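You operate a simulated robot arm through the tools that you are given. There is no shell and no other tool.

Carry out the task below with a simulated two-armed robot. There is one attempt and no reset: what you move stays moved.

## Task
Unpatch the rose lead and park it in a grey socket.
Fine: look which input holds it; mute that channel and pull its fader down before the plug is pulled; shut the lid; other leads, channels and controls stay.

It is judged by the outcome, as a careful person would: the job done as asked, and still so three seconds after it is handed in. It fails if anything else is knocked over, pushed out of place, dropped, spilled or broken. Lids that push on must go on centred and level and be pressed home; caps that screw on are set level and turned clockwise until they are tight.

## Robot
Two 6-joint arms with two-finger grippers on one trunk that stands fixed in place. Base frame: the origin is at the foot of the trunk, x ahead of it, y to its left, z up. Readings come in m, rad, newtons and seconds.
The left shoulder is at [0.03, 0.178, 1.038], the right one opposite. With the tool pointing down near the work surface each hand reaches from about 0.54 to 0.8 m from the base axis, measured 20 degrees to its own side. Payload 2.54 kg a hand.
The TCP of each hand is the grasp point between the finger pads, 0.03 m short of the fingertips. In the tool frame z runs along the fingers and y along their closing line. The gripper opens to 0.116 m. The gripper's body begins 0.095 m behind the TCP.
Orientation is that of the tool frame in the base frame, as a unit quaternion [w, x, y, z]. With the fingers straight down and closing along the base's y, the tool's x points along the base's -x, its y along +y and its z along -z.

## Interface
- The arms move only by the tool drive_tool. It takes "left_steps", "right_steps" or both (then of equal length, played together; a hand with none holds still); each is a list of rows, each an object of numbers (a shift or turn left out is 0, a gripper value left out holds the last): "tx", "ty", "tz": the shift along the base's x, y, z in mm; "wx", "wy", "wz": the turn, a rotation vector about the base's x, y, z in rad. In form: [{"tx": .., "ty": .., "tz": .., "wx": .., "wy": .., "wz": ..}, ...]. A call has 1 to 20 rows; each row shifts and turns the commanded pose from where the row before left it. "left_gripper" and "right_gripper" are, for a hand that has rows, the opening in per cent of the stroke, from 0 (shut) to 100 (fully open), set as the call begins (left out, the last holds). Rows are played at 5 a second. More than 0.05 m and 0.15 rad between two rows, or a gripper value outside its range, and nothing of the call is played. A pose out of reach is approached as far as the arm can. The call stops where the force on the tool passes 60 N (or 10 N more than at its start, if that is more) or the arm is blocked; 0.2 s more then pass. The fingers move at their own pace (about 0.153 m/s each) and stop on an object; they squeeze with about 24 N. The grip force told is the motor's: it shows also when the fingers shut on nothing. Time passes only in rows, and 0.2 s behind the last, so rows that do not move let the fingers close. It gives the time, the measured TCP pose, the force on the tool (base axes), the opening and the grip force at its end, in the units of the frame above (readings bear some noise), with the torque about the TCP (base axes, N m) and any sound that the robot's microphone picked up.
- Cameras (640 x 400 px; columns grow to the right, rows downward): "scene" is now at [0.0468, 0.0095, 1.7584]; the picture's right is [0.12, -0.99, 0.00], its down [-0.78, -0.09, -0.62] and it looks along [0.62, 0.07, -0.78] (base axes); focal length 346 px, centre (320, 200). "left" rides on the left gripper at [0.069, 0.015, -0.122] in its tool frame; the picture's right is [-0.21, 0.98, 0.00], its down [-0.83, -0.18, -0.53] and it looks along [-0.52, -0.11, 0.85] (tool axes); focal length 251 px, centre (320, 200). "right" rides on the right gripper at [0.069, -0.015, -0.122] in its tool frame; the picture's right is [0.22, 0.98, 0.00], its down [-0.83, 0.18, -0.53] and it looks along [-0.52, 0.11, 0.85] (tool axes); focal length 251 px, centre (320, 200). There is no depth. A picture from a camera that has moved, and an enlarged one, comes with that camera's place and axes in the base frame and with its lens.
- snapshot(camera): a new picture of that camera. No time passes.
- slide_trunk(by): slides the trunk up (or, below 0, down) by that many m; the arms and the scene camera ride with it, the base frame stays. It gives what a move gives, with no picture.
- pan_tilt(pan, tilt): turns the head with the scene camera to pan (to the left, within 2.496 rad either way) and tilt (down, from -0.506 to 1.204), counted from straight ahead of the robot. It gives what a move gives.
- inspect(camera, box): a new picture of the part [left, top, right, bottom] of that camera's present view, enlarged. No time passes.
- close_job(): hands the job in; it is judged then, once.

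Places have to be worked out from the pictures, the camera data and where the tool is seen. Open the grippers and draw the arms clear of the work before you hand the job in, unless the task says otherwise.

The tools are called as name(argument=value, ...) on one line, values as JSON. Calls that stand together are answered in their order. drive_tool: Moves the arms, as the interface text tells. Its arguments: {"type":"object","properties":{"left_steps":{"type":"array"},"left_gripper":{"type":"number"},"right_steps":{"type":"array"},"right_gripper":{"type":"number"}},"required":[]} The other tools are called the same way: slide_trunk (by) slides the trunk up or down; pan_tilt (pan, tilt) turns the head that bears the scene camera; snapshot (camera) takes a picture; inspect (camera, box) takes an enlarged picture of a part of a camera's view; close_job () hands the job in.

At the start:

```text
t: 0.0
left_tcp_pos: [0.5219, 0.2114, 1.1779]
left_orientation: [0.001, 0.0, 1.0, 0.001]
left_force: [-0.2, -0.4, 0.7]
left_ft_torque: [0.0, -0.02, 0.02]
left_finger_gap: 0.1158
left_gripper_force: 0.0
right_tcp_pos: [0.5249, -0.2862, 1.1687]
right_orientation: [0.0, 0.001, 1.0, 0.0]
right_force: [0.4, -0.5, 0.7]
right_ft_torque: [0.01, 0.0, -0.01]
right_finger_gap: 0.1158
right_gripper_force: 0.0
trunk travel left (down, up): [-0.25, 0.29]
head pan, tilt: [0.119, 0.899]
```

scene: 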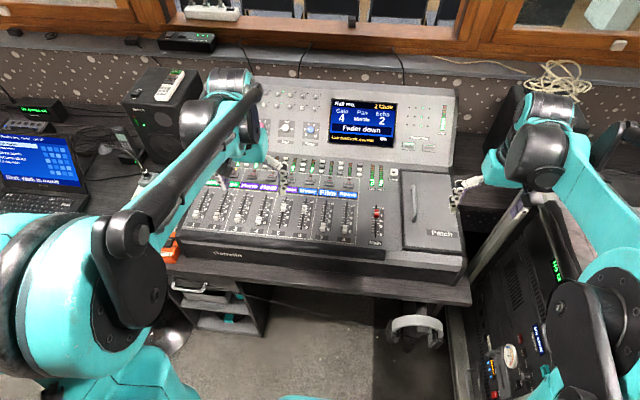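
right: 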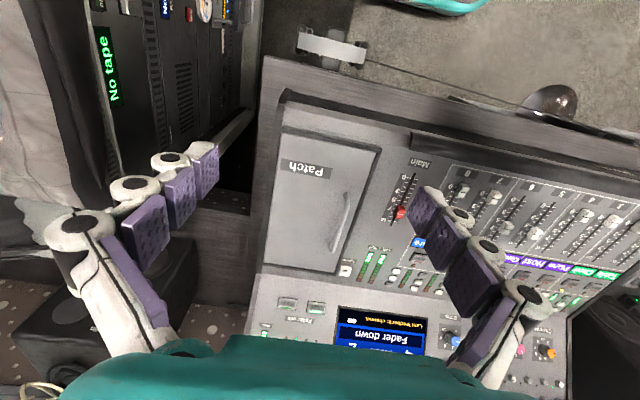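
left: 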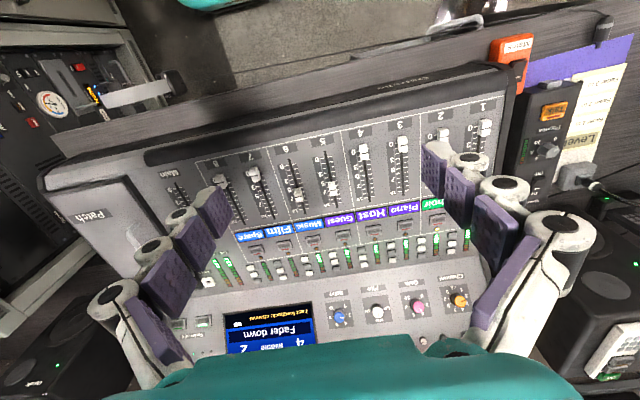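

The pictures show a mixing console with a closed "Patch" lid on its right. I look closer at the parts before moving.

inspect(camera="scene", box=[370, 150, 480, 270])

inspect(camera="scene", box=[170, 150, 400, 270])

inspect(camera="scene", box=[230, 70, 470, 190])

inspect(camera="left", box=[140, 90, 520, 360])

inspect(camera="right", box=[230, 90, 640, 360])

```text
3.33 times, centred on (425, 210) of scene
camera zoom: at [0.0468, 0.0095, 1.7584], right [0.12, -0.99, 0.0], down [-0.78, -0.09, -0.62], along [0.62, 0.07, -0.78], focal length 1152 px, centre (-30, 167)
```

zoom: 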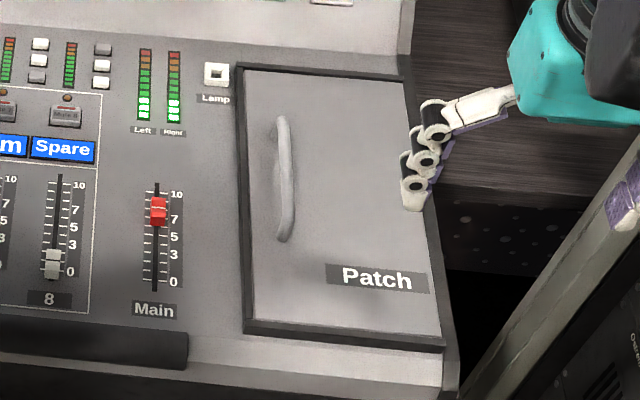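

```text
2.78 times, centred on (285, 210) of scene
camera zoom: at [0.0468, 0.0095, 1.7584], right [0.12, -0.99, 0.0], down [-0.78, -0.09, -0.62], along [0.62, 0.07, -0.78], focal length 962 px, centre (417, 172)
```

zoom: 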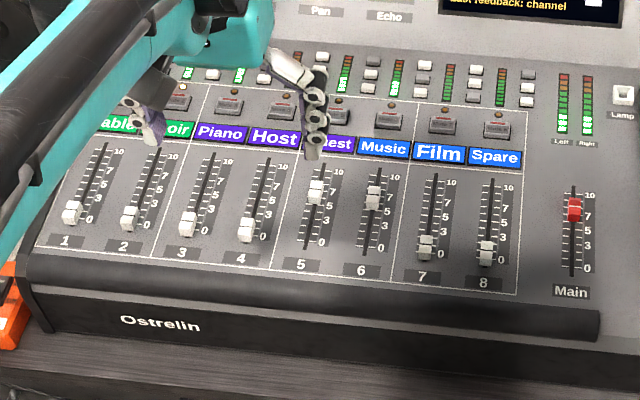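

```text
2.67 times, centred on (350, 130) of scene
camera zoom: at [0.0468, 0.0095, 1.7584], right [0.12, -0.99, 0.0], down [-0.78, -0.09, -0.62], along [0.62, 0.07, -0.78], focal length 921 px, centre (240, 387)
```

zoom: 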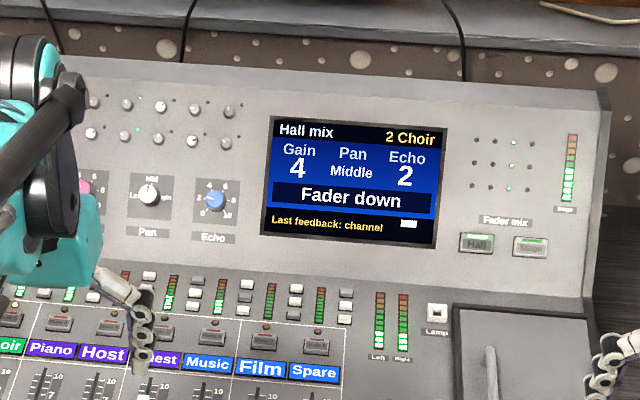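

```text
1.48 times, centred on (330, 225) of left
camera zoom: at [0.454, 0.2274, 1.3007], right [0.21, 0.98, 0.0], down [0.83, -0.18, 0.53], along [0.52, -0.11, -0.84], focal length 372 px, centre (305, 163)
```

zoom: 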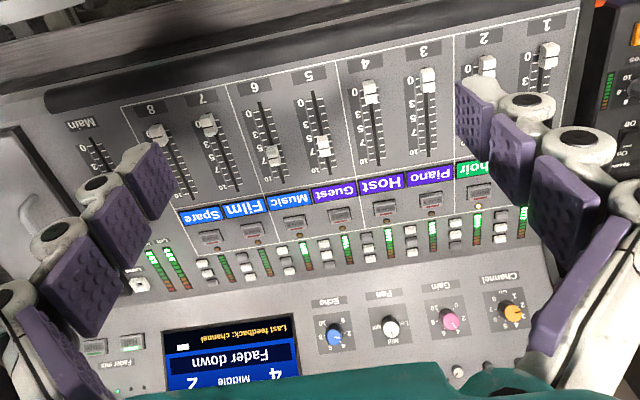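

```text
1.48 times, centred on (435, 225) of right
camera zoom: at [0.4552, -0.3029, 1.2921], right [-0.21, 0.98, 0.0], down [0.83, 0.18, 0.53], along [0.52, 0.11, -0.85], focal length 372 px, centre (150, 163)
```

zoom: 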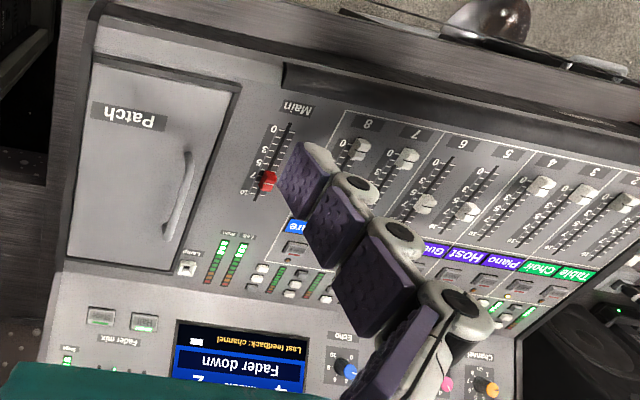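

The handle runs along x from about 0.68 to 0.81 at y≈-0.207, z≈0.90, with the hinge likely on the right edge. I bring the right hand above it to look more closely, and pull the left hand back out of the view.

drive_tool(right_steps=[{"tx": 36, "ty": 13, "tz": -18}, {"tx": 36, "ty": 13, "tz": -18}, {"tx": 36, "ty": 13, "tz": -18}, {"tx": 36, "ty": 13, "tz": -18}, {"tx": 36, "ty": 13, "tz": -18}, {"tx": 35, "ty": 14, "tz": -20}], left_steps=[{"ty": 30}, {"ty": 30}, {"ty": 30}, {"ty": 30}, {"ty": 30}, {"ty": 0}])

snapshot(camera="right")

snapshot(camera="scene")

```text
t: 1.4
left_tcp_pos: [0.5235, 0.362, 1.179]
left_orientation: [-0.001, 0.0, 1.0, 0.001]
left_force: [-0.2, 0.4, -0.8]
left_ft_torque: [-0.02, 0.01, 0.02]
left_finger_gap: 0.1159
left_gripper_force: 0.1
right_tcp_pos: [0.7417, -0.2072, 1.0587]
right_orientation: [-0.002, 0.001, 1.0, 0.0]
right_force: [0.6, -0.6, -0.4]
right_ft_torque: [0.02, 0.05, 0.01]
right_finger_gap: 0.1158
right_gripper_force: 0.1
trunk travel left (down, up): [-0.25, 0.29]
head pan, tilt: [0.119, 0.899]
```

```text
taken
camera right: at [0.6719, -0.2241, 1.181], right [-0.21, 0.98, 0.0], down [0.83, 0.18, 0.53], along [0.52, 0.11, -0.85], focal length 251 px, centre (320, 200)
```

right: 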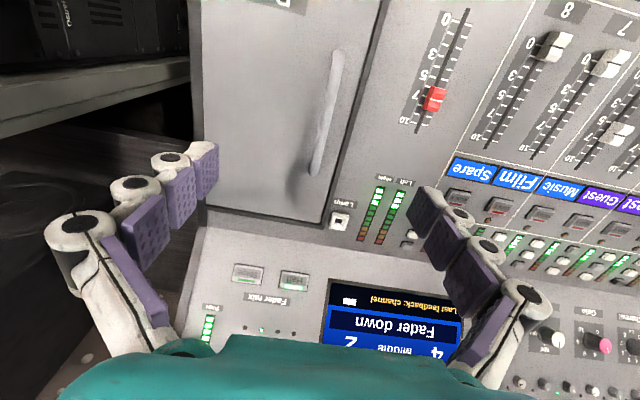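

```text
taken
camera scene: at [0.0492, 0.0091, 1.7583], right [0.12, -0.99, 0.0], down [-0.78, -0.09, -0.62], along [0.62, 0.07, -0.78], focal length 346 px, centre (320, 200)
```

scene: 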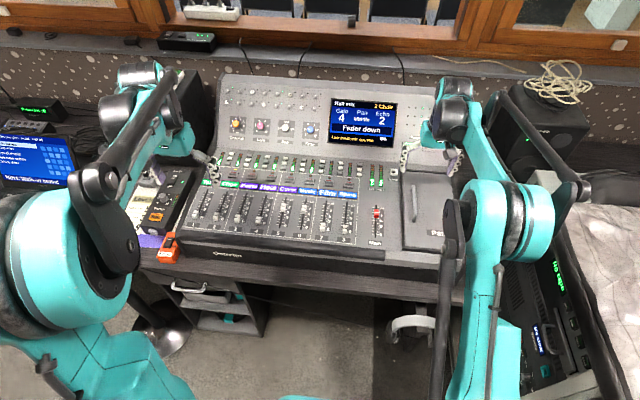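

The handle lies at x 0.675–0.805, y≈-0.205, and the hand is already nearly above its middle. I part-close the gripper and descend to about 0.95 to check the alignment.

drive_tool(right_gripper=45, right_steps=[{"tz": -30, "ty": 2}, {"tz": -30}, {"tz": -25}, {"tz": -20}, {}])

snapshot(camera="right")

inspect(camera="scene", box=[370, 130, 480, 260])

```text
t: 2.6
left_tcp_pos: [0.521, 0.3618, 1.1804]
left_orientation: [0.001, 0.0, 1.0, 0.001]
left_force: [-0.2, -0.1, 0.6]
left_ft_torque: [0.0, 0.0, 0.0]
left_finger_gap: 0.116
left_gripper_force: 0.1
right_tcp_pos: [0.7399, -0.2047, 0.9533]
right_orientation: [0.0, 0.001, 1.0, 0.0]
right_force: [-0.8, -0.3, 0.5]
right_ft_torque: [0.01, 0.01, -0.03]
right_finger_gap: 0.0522
right_gripper_force: 0.1
trunk travel left (down, up): [-0.25, 0.29]
head pan, tilt: [0.119, 0.899]
```

```text
taken
camera right: at [0.6699, -0.2223, 1.0772], right [-0.21, 0.98, 0.0], down [0.83, 0.18, 0.53], along [0.52, 0.11, -0.85], focal length 251 px, centre (320, 200)
```

right: 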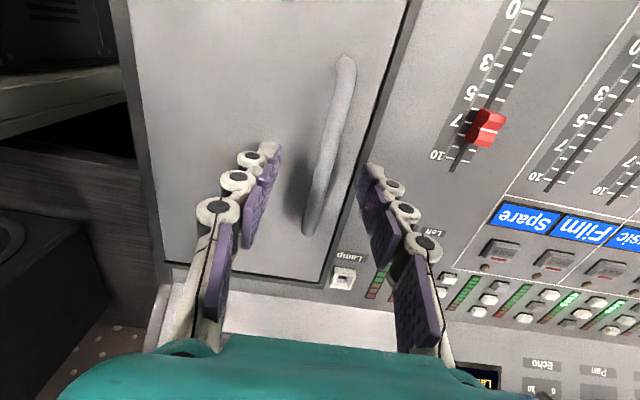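

```text
3.08 times, centred on (425, 195) of scene
camera zoom: at [0.0465, 0.0097, 1.7584], right [0.12, -0.99, 0.0], down [-0.78, -0.09, -0.62], along [0.62, 0.07, -0.78], focal length 1063 px, centre (-3, 215)
```

zoom: 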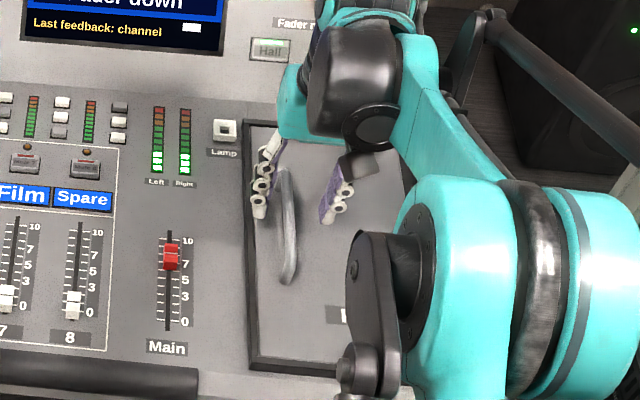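

The handle bar sits between the fingers at z≈0.904. I lower to about 0.908 and close on it.

drive_tool(right_steps=[{"tz": -20, "ty": 1}, {"tz": -15}, {"tz": -6}, {"tz": -4}, {}])

drive_tool(right_gripper=0, right_steps=[{}, {}, {}, {}])

snapshot(camera="right")

```text
t: 3.8
left_tcp_pos: [0.5206, 0.3623, 1.1802]
left_orientation: [0.001, 0.0, 1.0, 0.001]
left_force: [-0.2, 0.1, -0.3]
left_ft_torque: [0.0, -0.01, 0.02]
left_finger_gap: 0.1158
left_gripper_force: 0.0
right_tcp_pos: [0.7381, -0.2038, 0.9106]
right_orientation: [0.0, 0.002, 1.0, -0.001]
right_force: [3.8, 0.2, 26.7]
right_ft_torque: [0.03, -0.1, 0.0]
right_finger_gap: 0.0757
right_gripper_force: 14.1
trunk travel left (down, up): [-0.25, 0.29]
head pan, tilt: [0.119, 0.899]
```

```text
t: 4.8
left_tcp_pos: [0.5179, 0.3626, 1.1811]
left_orientation: [0.001, 0.001, 1.0, 0.001]
left_force: [1.2, 0.2, 0.2]
left_ft_torque: [0.0, -0.01, 0.01]
left_finger_gap: 0.1161
left_gripper_force: 0.1
right_tcp_pos: [0.7371, -0.2048, 0.9136]
right_orientation: [0.001, 0.001, 1.0, 0.0]
right_force: [-5.4, -0.3, 28.6]
right_ft_torque: [0.45, 0.16, -0.01]
right_finger_gap: 0.0251
right_gripper_force: 45.6
trunk travel left (down, up): [-0.25, 0.29]
head pan, tilt: [0.119, 0.899]
```

```text
taken
camera right: at [0.6675, -0.2205, 1.0348], right [-0.21, 0.98, 0.0], down [0.82, 0.18, 0.54], along [0.52, 0.11, -0.84], focal length 251 px, centre (320, 200)
```

right: 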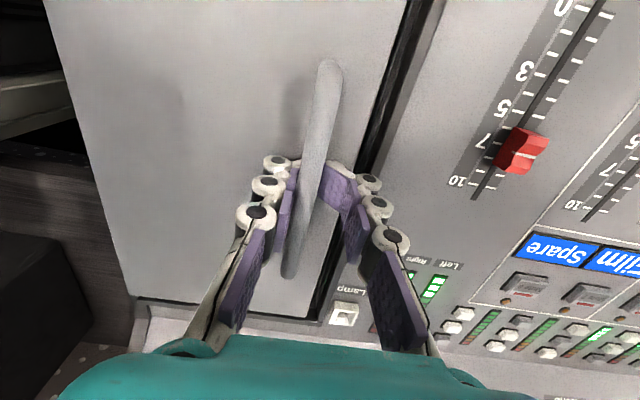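

The tips touched the lid (force 28 N up), so its surface is near 0.882, and the fingers have closed around the bar. I rise slightly to ease the force and see what the grip does.

drive_tool(right_steps=[{"tz": 3}, {"tz": 2}, {}, {}])

inspect(camera="right", box=[200, 40, 460, 320])

```text
t: 5.8
left_tcp_pos: [0.5193, 0.3632, 1.1816]
left_orientation: [0.003, 0.0, 1.0, 0.0]
left_force: [0.1, 0.1, 0.1]
left_ft_torque: [0.0, 0.06, -0.03]
left_finger_gap: 0.116
left_gripper_force: 0.1
right_tcp_pos: [0.7372, -0.2033, 0.9187]
right_orientation: [0.003, 0.0, 1.0, -0.001]
right_force: [14.1, 0.0, 58.3]
right_ft_torque: [0.72, 0.23, -0.03]
right_finger_gap: 0.009
right_gripper_force: 34.9
trunk travel left (down, up): [-0.25, 0.29]
head pan, tilt: [0.119, 0.899]
```

```text
1.43 times, centred on (330, 180) of right
camera zoom: at [0.6676, -0.2197, 1.041], right [-0.21, 0.98, 0.0], down [0.82, 0.18, 0.54], along [0.53, 0.11, -0.84], focal length 359 px, centre (306, 229)
```

zoom: 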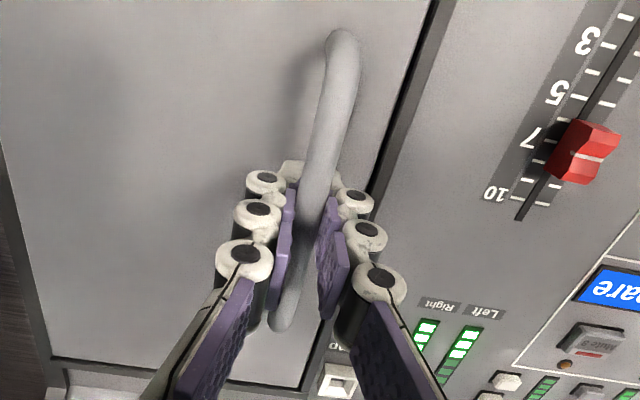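

The fingers now flank the bar with a 9 mm gap, but something still pushes the hand up by 58 N, probably the tips on the lid. I raise another few mm to read how the force changes.

drive_tool(right_steps=[{"tz": 3}, {}, {}])

inspect(camera="right", box=[200, 40, 460, 320])

```text
t: 6.6
left_tcp_pos: [0.5207, 0.3626, 1.1796]
left_orientation: [0.002, -0.001, 1.0, 0.001]
left_force: [-0.4, -0.3, -0.1]
left_ft_torque: [0.01, -0.02, 0.0]
left_finger_gap: 0.1162
left_gripper_force: 0.1
right_tcp_pos: [0.7388, -0.2043, 0.9182]
right_orientation: [0.001, 0.001, 1.0, -0.001]
right_force: [7.8, 0.4, 29.6]
right_ft_torque: [0.38, -0.54, 0.04]
right_finger_gap: 0.009
right_gripper_force: 35.9
trunk travel left (down, up): [-0.25, 0.29]
head pan, tilt: [0.119, 0.899]
```

```text
1.43 times, centred on (330, 180) of right
camera zoom: at [0.6681, -0.2204, 1.0413], right [-0.21, 0.98, 0.0], down [0.83, 0.18, 0.54], along [0.52, 0.11, -0.84], focal length 359 px, centre (306, 229)
```

zoom: 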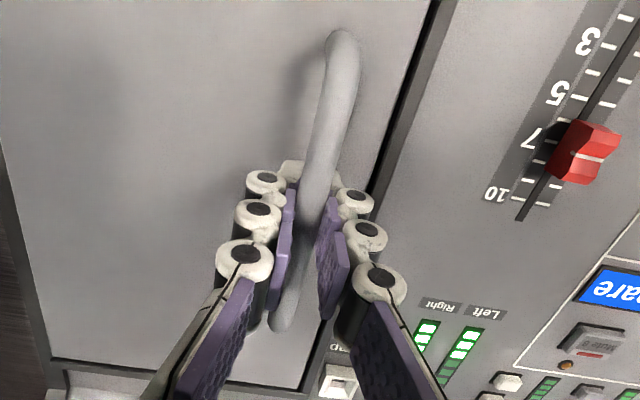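

The upward force fell by half, so the bar is held and the command is a few mm low. I ease up and start to swing the lid about a hinge near y≈-0.34, turning the hand with it.

drive_tool(right_steps=[{"tz": 3}, {"ty": -2, "tz": 6.7, "wx": 0.05}, {"ty": -2.4, "tz": 6.7, "wx": 0.05}, {"ty": -2.7, "tz": 6.5, "wx": 0.05}, {"ty": -3, "tz": 6.4, "wx": 0.05}, {}])

snapshot(camera="right")

inspect(camera="scene", box=[370, 130, 480, 260])

```text
t: 8.0
left_tcp_pos: [0.5253, 0.3606, 1.1781]
left_orientation: [-0.001, 0.0, 1.0, 0.001]
left_force: [-0.6, 0.3, -0.1]
left_ft_torque: [0.0, -0.03, -0.02]
left_finger_gap: 0.1162
left_gripper_force: 0.1
right_tcp_pos: [0.743, -0.2161, 0.9446]
right_orientation: [-0.001, 0.001, 0.995, 0.1]
right_force: [1.8, 0.4, -36.6]
right_ft_torque: [-0.13, -0.12, 0.01]
right_finger_gap: 0.0103
right_gripper_force: 37.8
trunk travel left (down, up): [-0.25, 0.29]
head pan, tilt: [0.119, 0.899]
```

```text
taken
camera right: at [0.6735, -0.2557, 1.0611], right [-0.21, 0.96, 0.19], down [0.83, 0.07, 0.56], along [0.52, 0.28, -0.81], focal length 251 px, centre (320, 200)
```

right: 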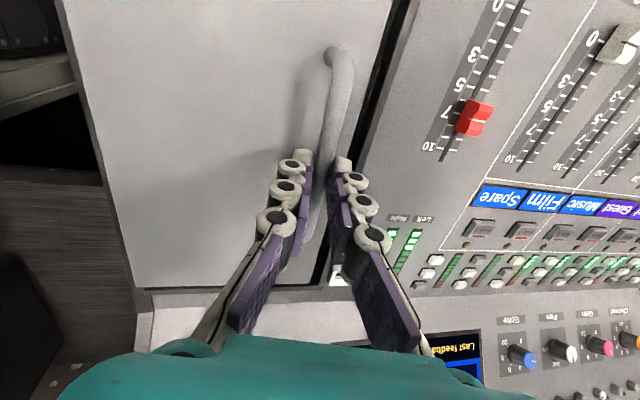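

```text
3.08 times, centred on (425, 195) of scene
camera zoom: at [0.0525, 0.0085, 1.7582], right [0.12, -0.99, 0.0], down [-0.78, -0.09, -0.62], along [0.62, 0.07, -0.78], focal length 1063 px, centre (-3, 215)
```

zoom: 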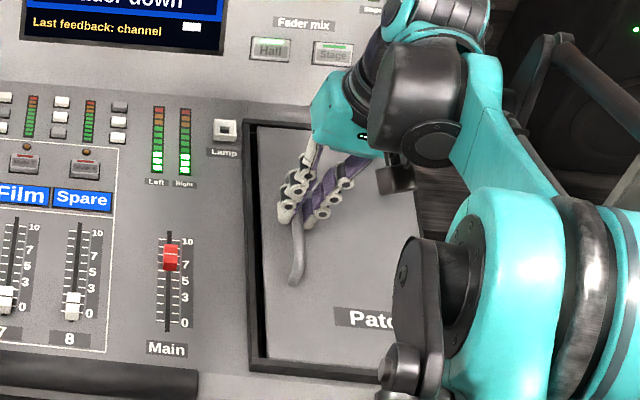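

The lid's left edge has come up out of its frame, so the hinge is on the right as assumed. I continue the swing.

drive_tool(right_steps=[{"ty": -3.3, "tz": 6.2, "wx": 0.05}, {"ty": -3.6, "tz": 6.0, "wx": 0.05}, {"ty": -3.9, "tz": 5.8, "wx": 0.05}, {"ty": -4.2, "tz": 5.7, "wx": 0.05}, {"ty": -4.5, "tz": 5.4, "wx": 0.05}, {"ty": -4.8, "tz": 5.3, "wx": 0.05}, {}])

snapshot(camera="right")

inspect(camera="scene", box=[370, 130, 480, 260])

```text
t: 9.6
left_tcp_pos: [0.5217, 0.3613, 1.1796]
left_orientation: [0.001, 0.0, 1.0, 0.001]
left_force: [1.1, 0.5, 0.5]
left_ft_torque: [0.02, 0.03, 0.0]
left_finger_gap: 0.116
left_gripper_force: 0.2
right_tcp_pos: [0.7403, -0.2393, 0.9822]
right_orientation: [0.001, 0.0, 0.969, 0.247]
right_force: [-0.5, 0.0, 0.4]
right_ft_torque: [-0.01, 0.02, 0.0]
right_finger_gap: 0.0
right_gripper_force: 28.6
trunk travel left (down, up): [-0.25, 0.29]
head pan, tilt: [0.119, 0.899]
```

```text
taken
camera right: at [0.6705, -0.3113, 1.0819], right [-0.21, 0.86, 0.47], down [0.83, -0.1, 0.56], along [0.52, 0.5, -0.69], focal length 251 px, centre (320, 200)
```

right: 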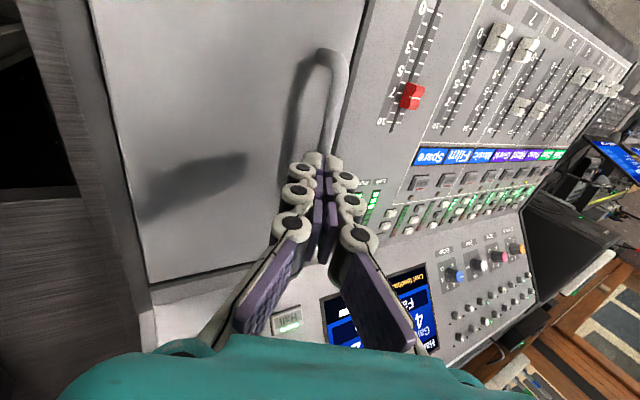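

```text
3.08 times, centred on (425, 195) of scene
camera zoom: at [0.047, 0.0099, 1.7584], right [0.12, -0.99, 0.0], down [-0.78, -0.09, -0.62], along [0.62, 0.07, -0.78], focal length 1063 px, centre (-3, 215)
```

zoom: 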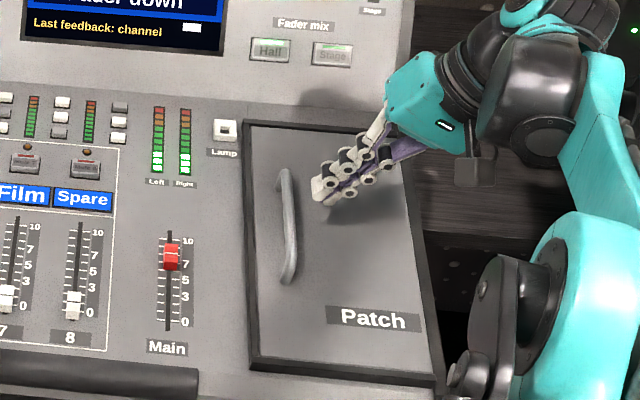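

The grip slipped off because it relied on friction, and the lid fell shut by itself, unharmed. I'll hook it instead: lean the hand to the left so the lower finger reaches under the bar from its left side. I rise and re-orient first.

drive_tool(right_gripper=20, right_steps=[{"tz": 40}, {"wx": -0.13, "ty": 9, "tz": 10}, {"wx": -0.13, "ty": 9}, {"wx": -0.13, "ty": 9}, {"wx": -0.13, "ty": 9}, {"wx": -0.13, "ty": 9}, {"wx": -0.13, "ty": 9}, {"wx": -0.13, "ty": 9}, {"wx": -0.13, "ty": 8}, {"wx": -0.13, "ty": 8}, {"wx": -0.13, "ty": 8}, {"tz": -25}, {"tz": -25}, {}])

snapshot(camera="right")

inspect(camera="scene", box=[330, 120, 480, 260])

```text
t: 12.6
left_tcp_pos: [0.5219, 0.3615, 1.1796]
left_orientation: [0.001, -0.001, 1.0, 0.001]
left_force: [-0.1, -0.1, 0.1]
left_ft_torque: [0.03, -0.06, 0.04]
left_finger_gap: 0.116
left_gripper_force: 0.1
right_tcp_pos: [0.7393, -0.1505, 0.9805]
right_orientation: [0.0, 0.0, 0.921, -0.39]
right_force: [-0.5, 1.2, 0.6]
right_ft_torque: [0.01, 0.01, 0.01]
right_finger_gap: 0.0232
right_gripper_force: 0.0
trunk travel left (down, up): [-0.25, 0.29]
head pan, tilt: [0.119, 0.899]
```

```text
taken
camera right: at [0.6699, -0.0759, 1.077], right [-0.21, 0.68, -0.7], down [0.83, 0.51, 0.24], along [0.52, -0.53, -0.67], focal length 251 px, centre (320, 200)
```

right: 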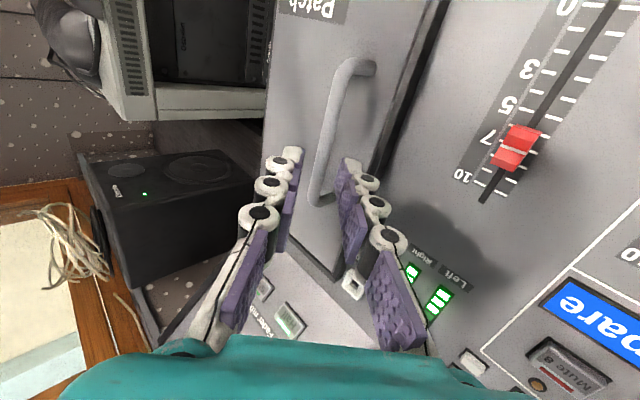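

```text
2.86 times, centred on (405, 190) of scene
camera zoom: at [0.0464, 0.0093, 1.7585], right [0.12, -0.99, 0.0], down [-0.78, -0.09, -0.62], along [0.62, 0.07, -0.78], focal length 987 px, centre (77, 229)
```

zoom: 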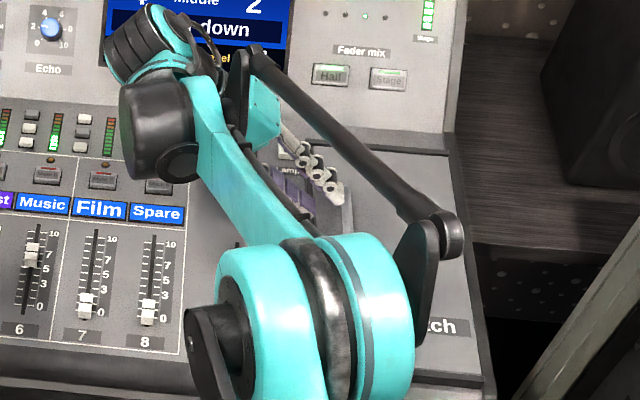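

The hand now leans left toward the bar with its lower finger on the left. I zoom to locate the bar accurately relative to the fingers.

inspect(camera="right", box=[240, 40, 420, 260])

```text
1.82 times, centred on (330, 150) of right
camera zoom: at [0.6699, -0.0759, 1.077], right [-0.21, 0.68, -0.7], down [0.83, 0.51, 0.24], along [0.52, -0.53, -0.67], focal length 457 px, centre (302, 291)
```

zoom: 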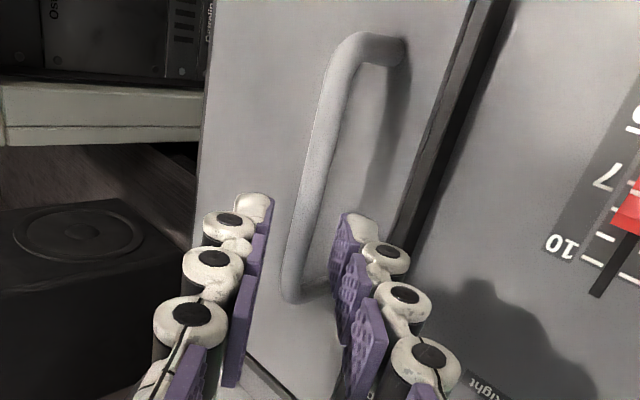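

The bar is about 13 mm thick, its centre near y≈-0.207, z≈0.91, about 27 mm above the lid. I advance along the finger direction so the lower finger slips under it.

drive_tool(right_steps=[{"ty": -12, "tz": -12.4}, {"ty": -12, "tz": -12}, {"ty": -11, "tz": -11.5}, {"ty": -6, "tz": -6}, {"ty": -5, "tz": -5}, {}])

inspect(camera="right", box=[240, 40, 420, 260])

```text
t: 14.0
left_tcp_pos: [0.5211, 0.3627, 1.1789]
left_orientation: [0.0, 0.0, 1.0, 0.001]
left_force: [0.1, 0.7, -0.3]
left_ft_torque: [0.03, 0.0, 0.01]
left_finger_gap: 0.1159
left_gripper_force: 0.0
right_tcp_pos: [0.7399, -0.1981, 0.9333]
right_orientation: [0.0, -0.001, 0.921, -0.39]
right_force: [-1.1, -0.8, 0.3]
right_ft_torque: [0.0, 0.0, 0.03]
right_finger_gap: 0.0233
right_gripper_force: 0.2
trunk travel left (down, up): [-0.25, 0.29]
head pan, tilt: [0.119, 0.899]
```

```text
1.82 times, centred on (330, 150) of right
camera zoom: at [0.6698, -0.1225, 1.0302], right [-0.21, 0.68, -0.7], down [0.83, 0.51, 0.24], along [0.52, -0.53, -0.67], focal length 457 px, centre (302, 291)
```

zoom: 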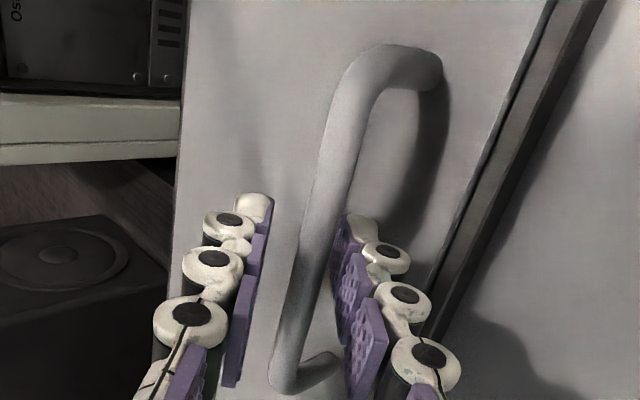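

No contact yet, and the bar lies between the fingers about 20–25 mm past the TCP. I advance 8 mm more and close.

drive_tool(right_steps=[{"ty": -3, "tz": -3}, {"ty": -2.7, "tz": -2.6}, {}])

drive_tool(right_gripper=0, right_steps=[{}, {}, {}])

inspect(camera="right", box=[240, 40, 420, 260])

```text
t: 14.8
left_tcp_pos: [0.5219, 0.3611, 1.1802]
left_orientation: [0.001, 0.0, 1.0, 0.001]
left_force: [-0.2, -0.8, 0.1]
left_ft_torque: [-0.03, -0.01, 0.01]
left_finger_gap: 0.116
left_gripper_force: 0.0
right_tcp_pos: [0.7396, -0.2048, 0.929]
right_orientation: [-0.001, -0.001, 0.921, -0.39]
right_force: [0.9, 0.7, 0.3]
right_ft_torque: [-0.02, 0.0, 0.0]
right_finger_gap: 0.0231
right_gripper_force: 0.0
trunk travel left (down, up): [-0.25, 0.29]
head pan, tilt: [0.119, 0.899]
```

```text
t: 15.6
left_tcp_pos: [0.5233, 0.3608, 1.1779]
left_orientation: [0.0, 0.0, 1.0, 0.002]
left_force: [-0.7, -0.3, 0.0]
left_ft_torque: [0.01, 0.01, 0.01]
left_finger_gap: 0.1162
left_gripper_force: 0.1
right_tcp_pos: [0.74, -0.2039, 0.9247]
right_orientation: [-0.003, 0.001, 0.922, -0.388]
right_force: [-20.9, 0.5, -40.2]
right_ft_torque: [0.14, 0.09, 0.24]
right_finger_gap: 0.0086
right_gripper_force: 36.5
trunk travel left (down, up): [-0.25, 0.29]
head pan, tilt: [0.119, 0.899]
```

```text
1.82 times, centred on (330, 150) of right
camera zoom: at [0.6704, -0.1288, 1.0222], right [-0.22, 0.68, -0.7], down [0.83, 0.51, 0.24], along [0.52, -0.53, -0.67], focal length 457 px, centre (302, 291)
```

zoom: 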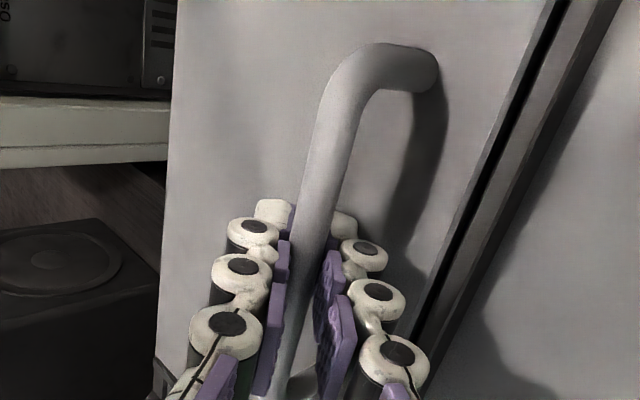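

The bar is gripped with the lower finger under it and the lid is already slightly pulled up. I lift along the hinge arc without turning the hand.

drive_tool(right_steps=[{"ty": -1.8, "tz": 6.8}, {"ty": -1.9, "tz": 6.8}, {"ty": -2.4, "tz": 6.6}, {"ty": -2.6, "tz": 6.6}, {"ty": -3, "tz": 6.4}, {"ty": -3.3, "tz": 6.2}, {}])

inspect(camera="right", box=[240, 40, 420, 260])

inspect(camera="scene", box=[330, 120, 480, 260])

```text
t: 15.9
left_tcp_pos: [0.5251, 0.3613, 1.1792]
left_orientation: [0.0, 0.0, 1.0, 0.002]
left_force: [0.5, -0.2, 0.5]
left_ft_torque: [-0.01, 0.02, 0.03]
left_finger_gap: 0.116
left_gripper_force: 0.0
right_tcp_pos: [0.7394, -0.202, 0.9262]
right_orientation: [-0.002, -0.001, 0.923, -0.385]
right_force: [-2.9, 0.9, -19.1]
right_ft_torque: [0.0, -0.29, 0.34]
right_finger_gap: 0.0084
right_gripper_force: 36.3
trunk travel left (down, up): [-0.25, 0.29]
head pan, tilt: [0.119, 0.899]
stopped in row 1 (right hand): the force on the tool passed its limit at 68 N (the readings are from after the stop); the commanded pose is now the measured one
```

```text
1.82 times, centred on (330, 150) of right
camera zoom: at [0.6705, -0.1274, 1.0228], right [-0.22, 0.69, -0.69], down [0.83, 0.51, 0.24], along [0.52, -0.52, -0.68], focal length 457 px, centre (302, 291)
```

zoom: 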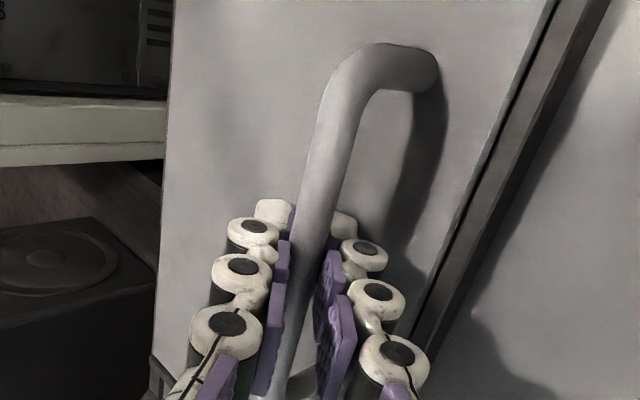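

```text
2.86 times, centred on (405, 190) of scene
camera zoom: at [0.0495, 0.0095, 1.7586], right [0.12, -0.99, 0.0], down [-0.78, -0.09, -0.62], along [0.62, 0.07, -0.78], focal length 987 px, centre (77, 229)
```

zoom: 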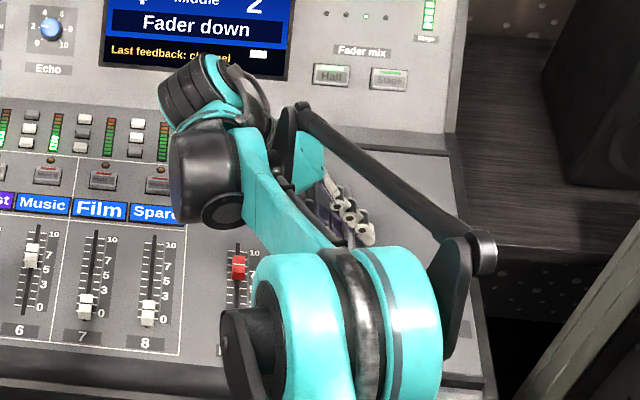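

The force limit tripped on the first quick step. I lift again with much smaller steps.

drive_tool(right_steps=[{"ty": -0.6, "tz": 2}, {"ty": -0.6, "tz": 2}, {"ty": -0.6, "tz": 2}, {"ty": -0.7, "tz": 2}, {"ty": -0.7, "tz": 2}, {"ty": -0.7, "tz": 2}, {"ty": -0.8, "tz": 2}, {"ty": -0.8, "tz": 2}, {"ty": -0.8, "tz": 2}, {"ty": -0.8, "tz": 2}, {}])

inspect(camera="right", box=[240, 40, 420, 260])

```text
t: 16.6
left_tcp_pos: [0.5253, 0.3624, 1.1792]
left_orientation: [0.0, 0.0, 1.0, 0.002]
left_force: [0.0, 0.8, 0.3]
left_ft_torque: [-0.02, 0.02, -0.01]
left_finger_gap: 0.116
left_gripper_force: 0.1
right_tcp_pos: [0.739, -0.2018, 0.9247]
right_orientation: [-0.004, -0.002, 0.924, -0.381]
right_force: [3.0, -0.1, -24.0]
right_ft_torque: [0.07, -0.58, 0.74]
right_finger_gap: 0.0088
right_gripper_force: 35.9
trunk travel left (down, up): [-0.25, 0.29]
head pan, tilt: [0.119, 0.899]
stopped in row 3 (right hand): the force on the tool passed its limit at 64 N (the readings are from after the stop); the commanded pose is now the measured one
```

```text
1.82 times, centred on (330, 150) of right
camera zoom: at [0.6707, -0.1281, 1.0236], right [-0.22, 0.69, -0.69], down [0.83, 0.51, 0.24], along [0.52, -0.51, -0.69], focal length 457 px, centre (302, 291)
```

zoom: 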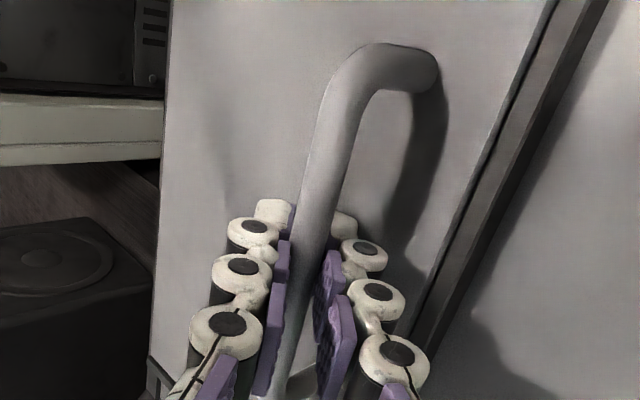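

The lid isn't turning freely inside the clamped fingers, so I turn the hand together with the lid in small steps while lifting.

drive_tool(right_steps=[{"ty": -0.6, "tz": 2.2, "wx": 0.015}, {"ty": -0.6, "tz": 2.2, "wx": 0.015}, {"ty": -0.6, "tz": 2.2, "wx": 0.015}, {"ty": -0.7, "tz": 2.2, "wx": 0.015}, {"ty": -0.7, "tz": 2.2, "wx": 0.015}, {"ty": -0.7, "tz": 2.2, "wx": 0.015}, {"ty": -0.8, "tz": 2.2, "wx": 0.015}, {"ty": -0.8, "tz": 2.2, "wx": 0.015}, {}])

inspect(camera="right", box=[240, 40, 420, 260])

```text
t: 17.2
left_tcp_pos: [0.5248, 0.3622, 1.1788]
left_orientation: [-0.001, 0.001, 1.0, 0.002]
left_force: [0.1, 0.5, 0.3]
left_ft_torque: [0.0, -0.01, -0.02]
left_finger_gap: 0.1161
left_gripper_force: 0.1
right_tcp_pos: [0.7405, -0.2025, 0.9254]
right_orientation: [-0.005, -0.002, 0.931, -0.365]
right_force: [11.3, -1.6, -26.2]
right_ft_torque: [0.03, -0.65, 0.64]
right_finger_gap: 0.0081
right_gripper_force: 36.3
trunk travel left (down, up): [-0.25, 0.29]
head pan, tilt: [0.119, 0.899]
stopped in row 3 (right hand): the force on the tool passed its limit at 64 N (the readings are from after the stop); the commanded pose is now the measured one
```

```text
1.82 times, centred on (330, 150) of right
camera zoom: at [0.6709, -0.1316, 1.0262], right [-0.22, 0.72, -0.66], down [0.83, 0.5, 0.26], along [0.51, -0.49, -0.7], focal length 457 px, centre (302, 291)
```

zoom: 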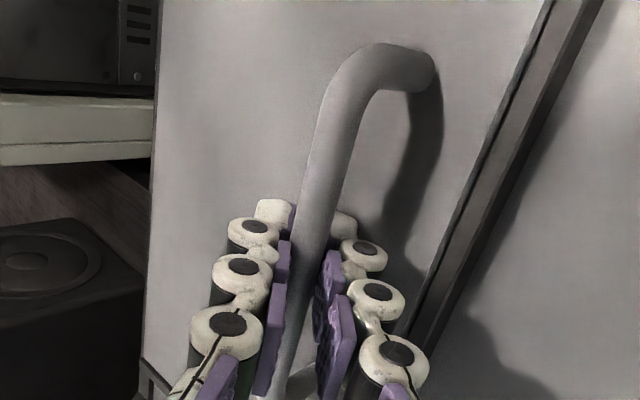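

The lid barely moves before the 60 N limit. I step up in single millimetres and read the load to learn whether it is a catch, weight or jam.

drive_tool(right_steps=[{"tz": 1}, {}, {}])

drive_tool(right_steps=[{"tz": 1}, {}, {}])

snapshot(camera="right")

snapshot(camera="left")

```text
t: 18.0
left_tcp_pos: [0.5265, 0.3605, 1.1777]
left_orientation: [-0.002, 0.0, 1.0, 0.002]
left_force: [-0.2, -1.1, 0.0]
left_ft_torque: [-0.02, -0.02, 0.02]
left_finger_gap: 0.1161
left_gripper_force: 0.0
right_tcp_pos: [0.7394, -0.203, 0.9241]
right_orientation: [-0.007, -0.002, 0.932, -0.364]
right_force: [5.5, 0.7, -50.6]
right_ft_torque: [0.09, -0.52, 0.52]
right_finger_gap: 0.008
right_gripper_force: 35.7
trunk travel left (down, up): [-0.25, 0.29]
head pan, tilt: [0.119, 0.899]
```

```text
t: 18.6
left_tcp_pos: [0.5259, 0.3598, 1.1769]
left_orientation: [-0.001, 0.0, 1.0, 0.002]
left_force: [0.3, -0.2, -0.5]
left_ft_torque: [0.01, -0.01, -0.02]
left_finger_gap: 0.116
left_gripper_force: 0.0
right_tcp_pos: [0.7402, -0.202, 0.9242]
right_orientation: [-0.005, -0.002, 0.932, -0.361]
right_force: [13.8, -3.6, -27.7]
right_ft_torque: [0.04, -0.65, 0.63]
right_finger_gap: 0.0079
right_gripper_force: 37.0
trunk travel left (down, up): [-0.25, 0.29]
head pan, tilt: [0.119, 0.899]
stopped in row 2 (right hand): the force on the tool passed its limit at 61 N (the readings are from after the stop); the commanded pose is now the measured one
```

```text
taken
camera right: at [0.671, -0.1324, 1.0267], right [-0.22, 0.72, -0.66], down [0.83, 0.49, 0.26], along [0.51, -0.49, -0.71], focal length 251 px, centre (320, 200)
```

right: 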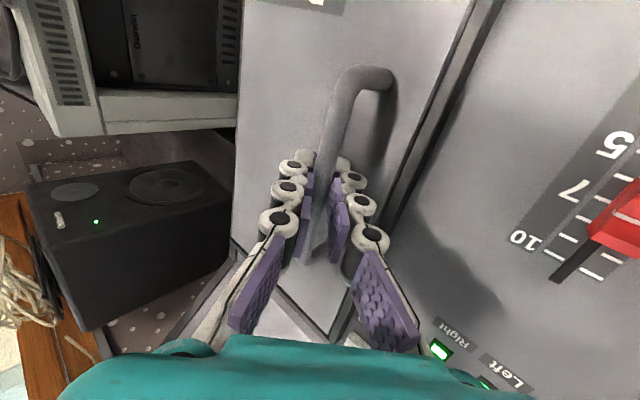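

```text
taken
camera left: at [0.4579, 0.3759, 1.2999], right [0.21, 0.98, 0.0], down [0.83, -0.18, 0.53], along [0.52, -0.11, -0.85], focal length 251 px, centre (320, 200)
```

left: 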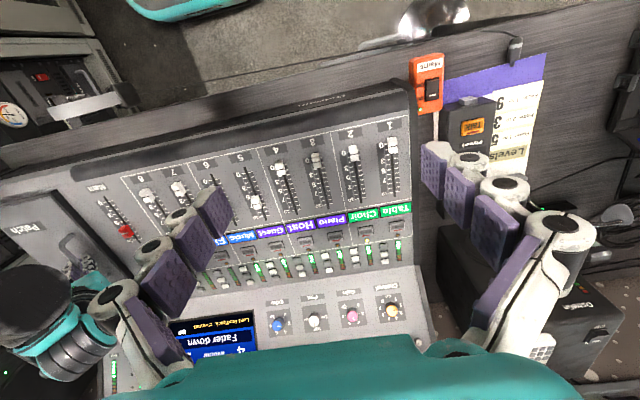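

Each millimetre upward adds about 24 N, so upward motion here is rigidly blocked. In the earlier picture the lid had actually shifted right by ~9 mm with no rise, so it may slide. I test a gentle pull to the right.

drive_tool(right_steps=[{"tz": -1, "ty": -1}, {"ty": -1}, {"ty": -1}, {"ty": -1}, {}])

snapshot(camera="right")

inspect(camera="scene", box=[370, 130, 480, 260])

```text
t: 19.8
left_tcp_pos: [0.5266, 0.361, 1.1774]
left_orientation: [-0.002, 0.0, 1.0, 0.002]
left_force: [1.2, 0.1, 0.4]
left_ft_torque: [-0.01, 0.01, 0.0]
left_finger_gap: 0.1156
left_gripper_force: 0.0
right_tcp_pos: [0.7392, -0.2063, 0.9249]
right_orientation: [-0.008, -0.002, 0.932, -0.363]
right_force: [16.4, 0.1, -32.9]
right_ft_torque: [0.07, -0.24, 0.21]
right_finger_gap: 0.0079
right_gripper_force: 36.2
trunk travel left (down, up): [-0.25, 0.29]
head pan, tilt: [0.119, 0.899]
```

```text
taken
camera right: at [0.6714, -0.1357, 1.0266], right [-0.22, 0.72, -0.66], down [0.83, 0.49, 0.26], along [0.51, -0.49, -0.71], focal length 251 px, centre (320, 200)
```

right: 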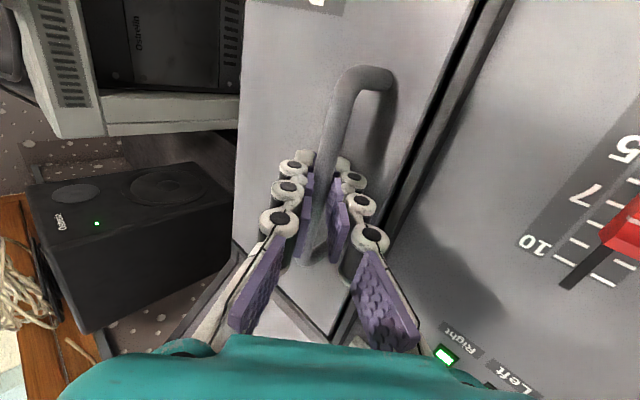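

```text
3.08 times, centred on (425, 195) of scene
camera zoom: at [0.054, 0.0083, 1.7581], right [0.12, -0.99, 0.0], down [-0.78, -0.09, -0.62], along [0.62, 0.07, -0.79], focal length 1063 px, centre (-3, 215)
```

zoom: 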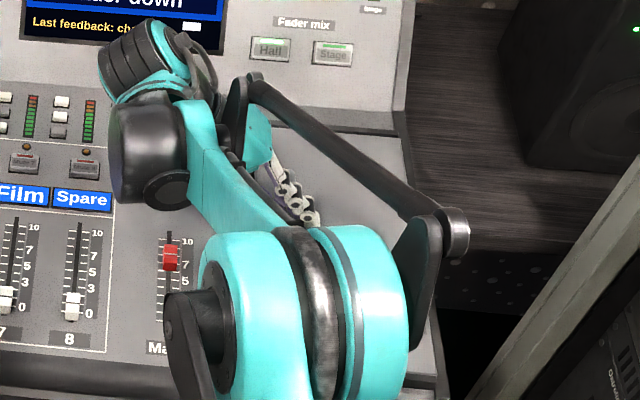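

The lid follows to the right with no resistance: it is a sliding lid. I take off the upward tension and slide it further.

drive_tool(right_steps=[{"tz": -1.5, "tx": -0.7}, {"ty": -4}, {"ty": -5}, {"ty": -5}, {"ty": -5}, {"ty": -5}, {"ty": -5}, {}])

snapshot(camera="right")

inspect(camera="scene", box=[370, 130, 480, 260])

```text
t: 21.6
left_tcp_pos: [0.5269, 0.3601, 1.1776]
left_orientation: [-0.001, 0.0, 1.0, 0.001]
left_force: [-0.4, -0.2, 1.0]
left_ft_torque: [0.02, 0.0, -0.01]
left_finger_gap: 0.1163
left_gripper_force: 0.0
right_tcp_pos: [0.7386, -0.2345, 0.9244]
right_orientation: [-0.006, -0.002, 0.931, -0.364]
right_force: [31.5, -1.5, -5.8]
right_ft_torque: [0.01, 0.13, -0.03]
right_finger_gap: 0.0073
right_gripper_force: 36.0
trunk travel left (down, up): [-0.25, 0.29]
head pan, tilt: [0.119, 0.899]
```

```text
taken
camera right: at [0.6704, -0.1643, 1.0259], right [-0.22, 0.72, -0.66], down [0.83, 0.49, 0.26], along [0.51, -0.49, -0.71], focal length 251 px, centre (320, 200)
```

right: 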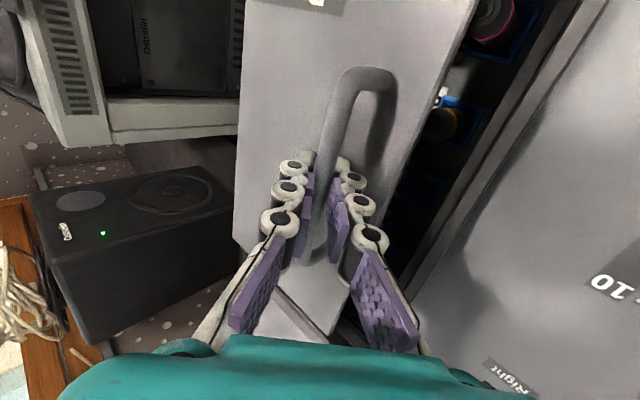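

```text
3.08 times, centred on (425, 195) of scene
camera zoom: at [0.0527, 0.0094, 1.7583], right [0.12, -0.99, 0.0], down [-0.78, -0.09, -0.62], along [0.62, 0.07, -0.78], focal length 1063 px, centre (-3, 215)
```

zoom: 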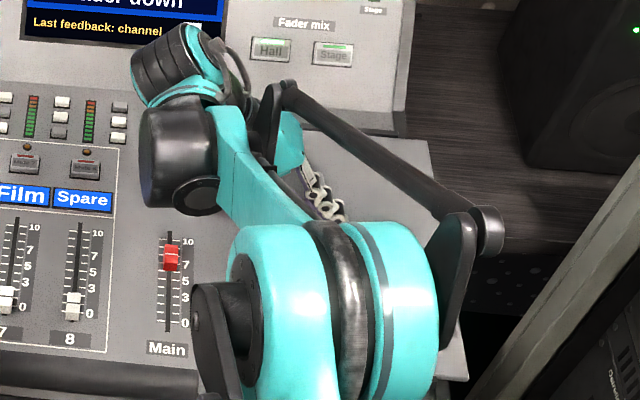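

Sockets with blue surrounds are appearing under the lid. I relieve the sideways x force and go on sliding.

drive_tool(right_steps=[{"tx": 2.5}, {"ty": -6}, {"ty": -8}, {"ty": -8}, {"ty": -8}, {"ty": -8}, {"ty": -8}, {"ty": -8}, {}])

snapshot(camera="right")

snapshot(camera="scene")

```text
t: 23.6
left_tcp_pos: [0.5249, 0.3602, 1.1789]
left_orientation: [0.0, 0.0, 1.0, 0.001]
left_force: [-0.4, 0.6, 0.4]
left_ft_torque: [-0.01, -0.01, 0.02]
left_finger_gap: 0.1157
left_gripper_force: 0.1
right_tcp_pos: [0.7395, -0.2889, 0.9251]
right_orientation: [-0.007, -0.001, 0.932, -0.363]
right_force: [2.1, 0.2, -25.4]
right_ft_torque: [0.02, 0.22, -0.17]
right_finger_gap: 0.0076
right_gripper_force: 35.6
trunk travel left (down, up): [-0.25, 0.29]
head pan, tilt: [0.119, 0.899]
```

```text
taken
camera right: at [0.6708, -0.2187, 1.0262], right [-0.22, 0.72, -0.66], down [0.83, 0.49, 0.26], along [0.51, -0.49, -0.71], focal length 251 px, centre (320, 200)
```

right: 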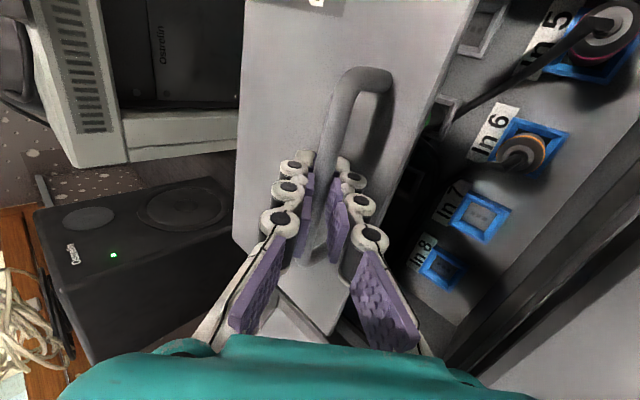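

```text
taken
camera scene: at [0.0506, 0.0083, 1.7582], right [0.12, -0.99, 0.0], down [-0.78, -0.09, -0.62], along [0.62, 0.07, -0.78], focal length 346 px, centre (320, 200)
```

scene: 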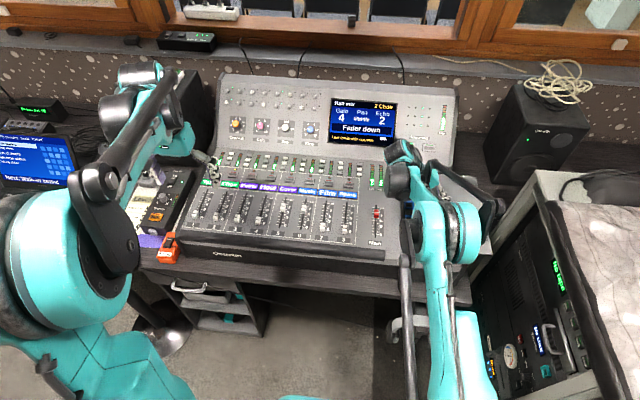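

The inputs are visible now (In 5 with a pinkish plug, In 6 orange, 7 and 8 empty), with more sockets to the right. I keep sliding to the stop.

drive_tool(right_steps=[{"tz": -1}, {"ty": -6}, {"ty": -7}, {"ty": -7}, {"ty": -7}, {"ty": -7}, {"ty": -7}, {"ty": -7}, {"ty": -5}, {}])

snapshot(camera="right")

snapshot(camera="scene")

```text
t: 25.8
left_tcp_pos: [0.5237, 0.3603, 1.1783]
left_orientation: [-0.001, 0.0, 1.0, 0.001]
left_force: [0.5, -0.3, 0.5]
left_ft_torque: [0.04, -0.04, 0.01]
left_finger_gap: 0.116
left_gripper_force: 0.0
right_tcp_pos: [0.7387, -0.342, 0.9241]
right_orientation: [-0.006, 0.0, 0.932, -0.364]
right_force: [9.2, -0.3, -10.3]
right_ft_torque: [0.0, -0.11, 0.14]
right_finger_gap: 0.0076
right_gripper_force: 35.8
trunk travel left (down, up): [-0.25, 0.29]
head pan, tilt: [0.119, 0.899]
```

```text
taken
camera right: at [0.6706, -0.2717, 1.026], right [-0.22, 0.72, -0.66], down [0.83, 0.49, 0.26], along [0.51, -0.49, -0.71], focal length 251 px, centre (320, 200)
```

right: 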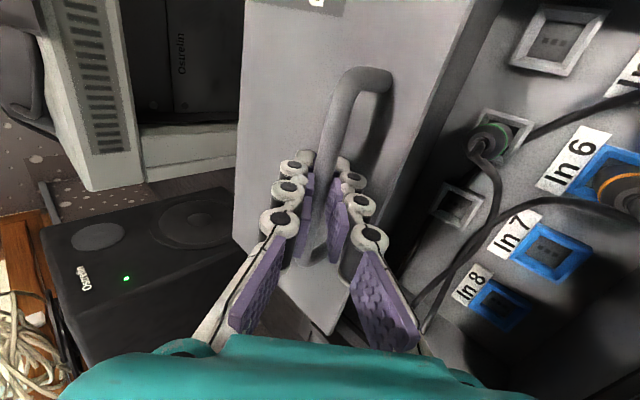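

```text
taken
camera scene: at [0.0498, 0.0089, 1.7583], right [0.12, -0.99, 0.0], down [-0.78, -0.09, -0.62], along [0.62, 0.07, -0.78], focal length 346 px, centre (320, 200)
```

scene: 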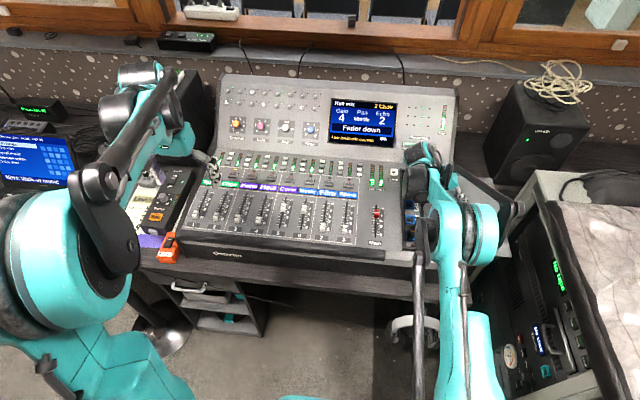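

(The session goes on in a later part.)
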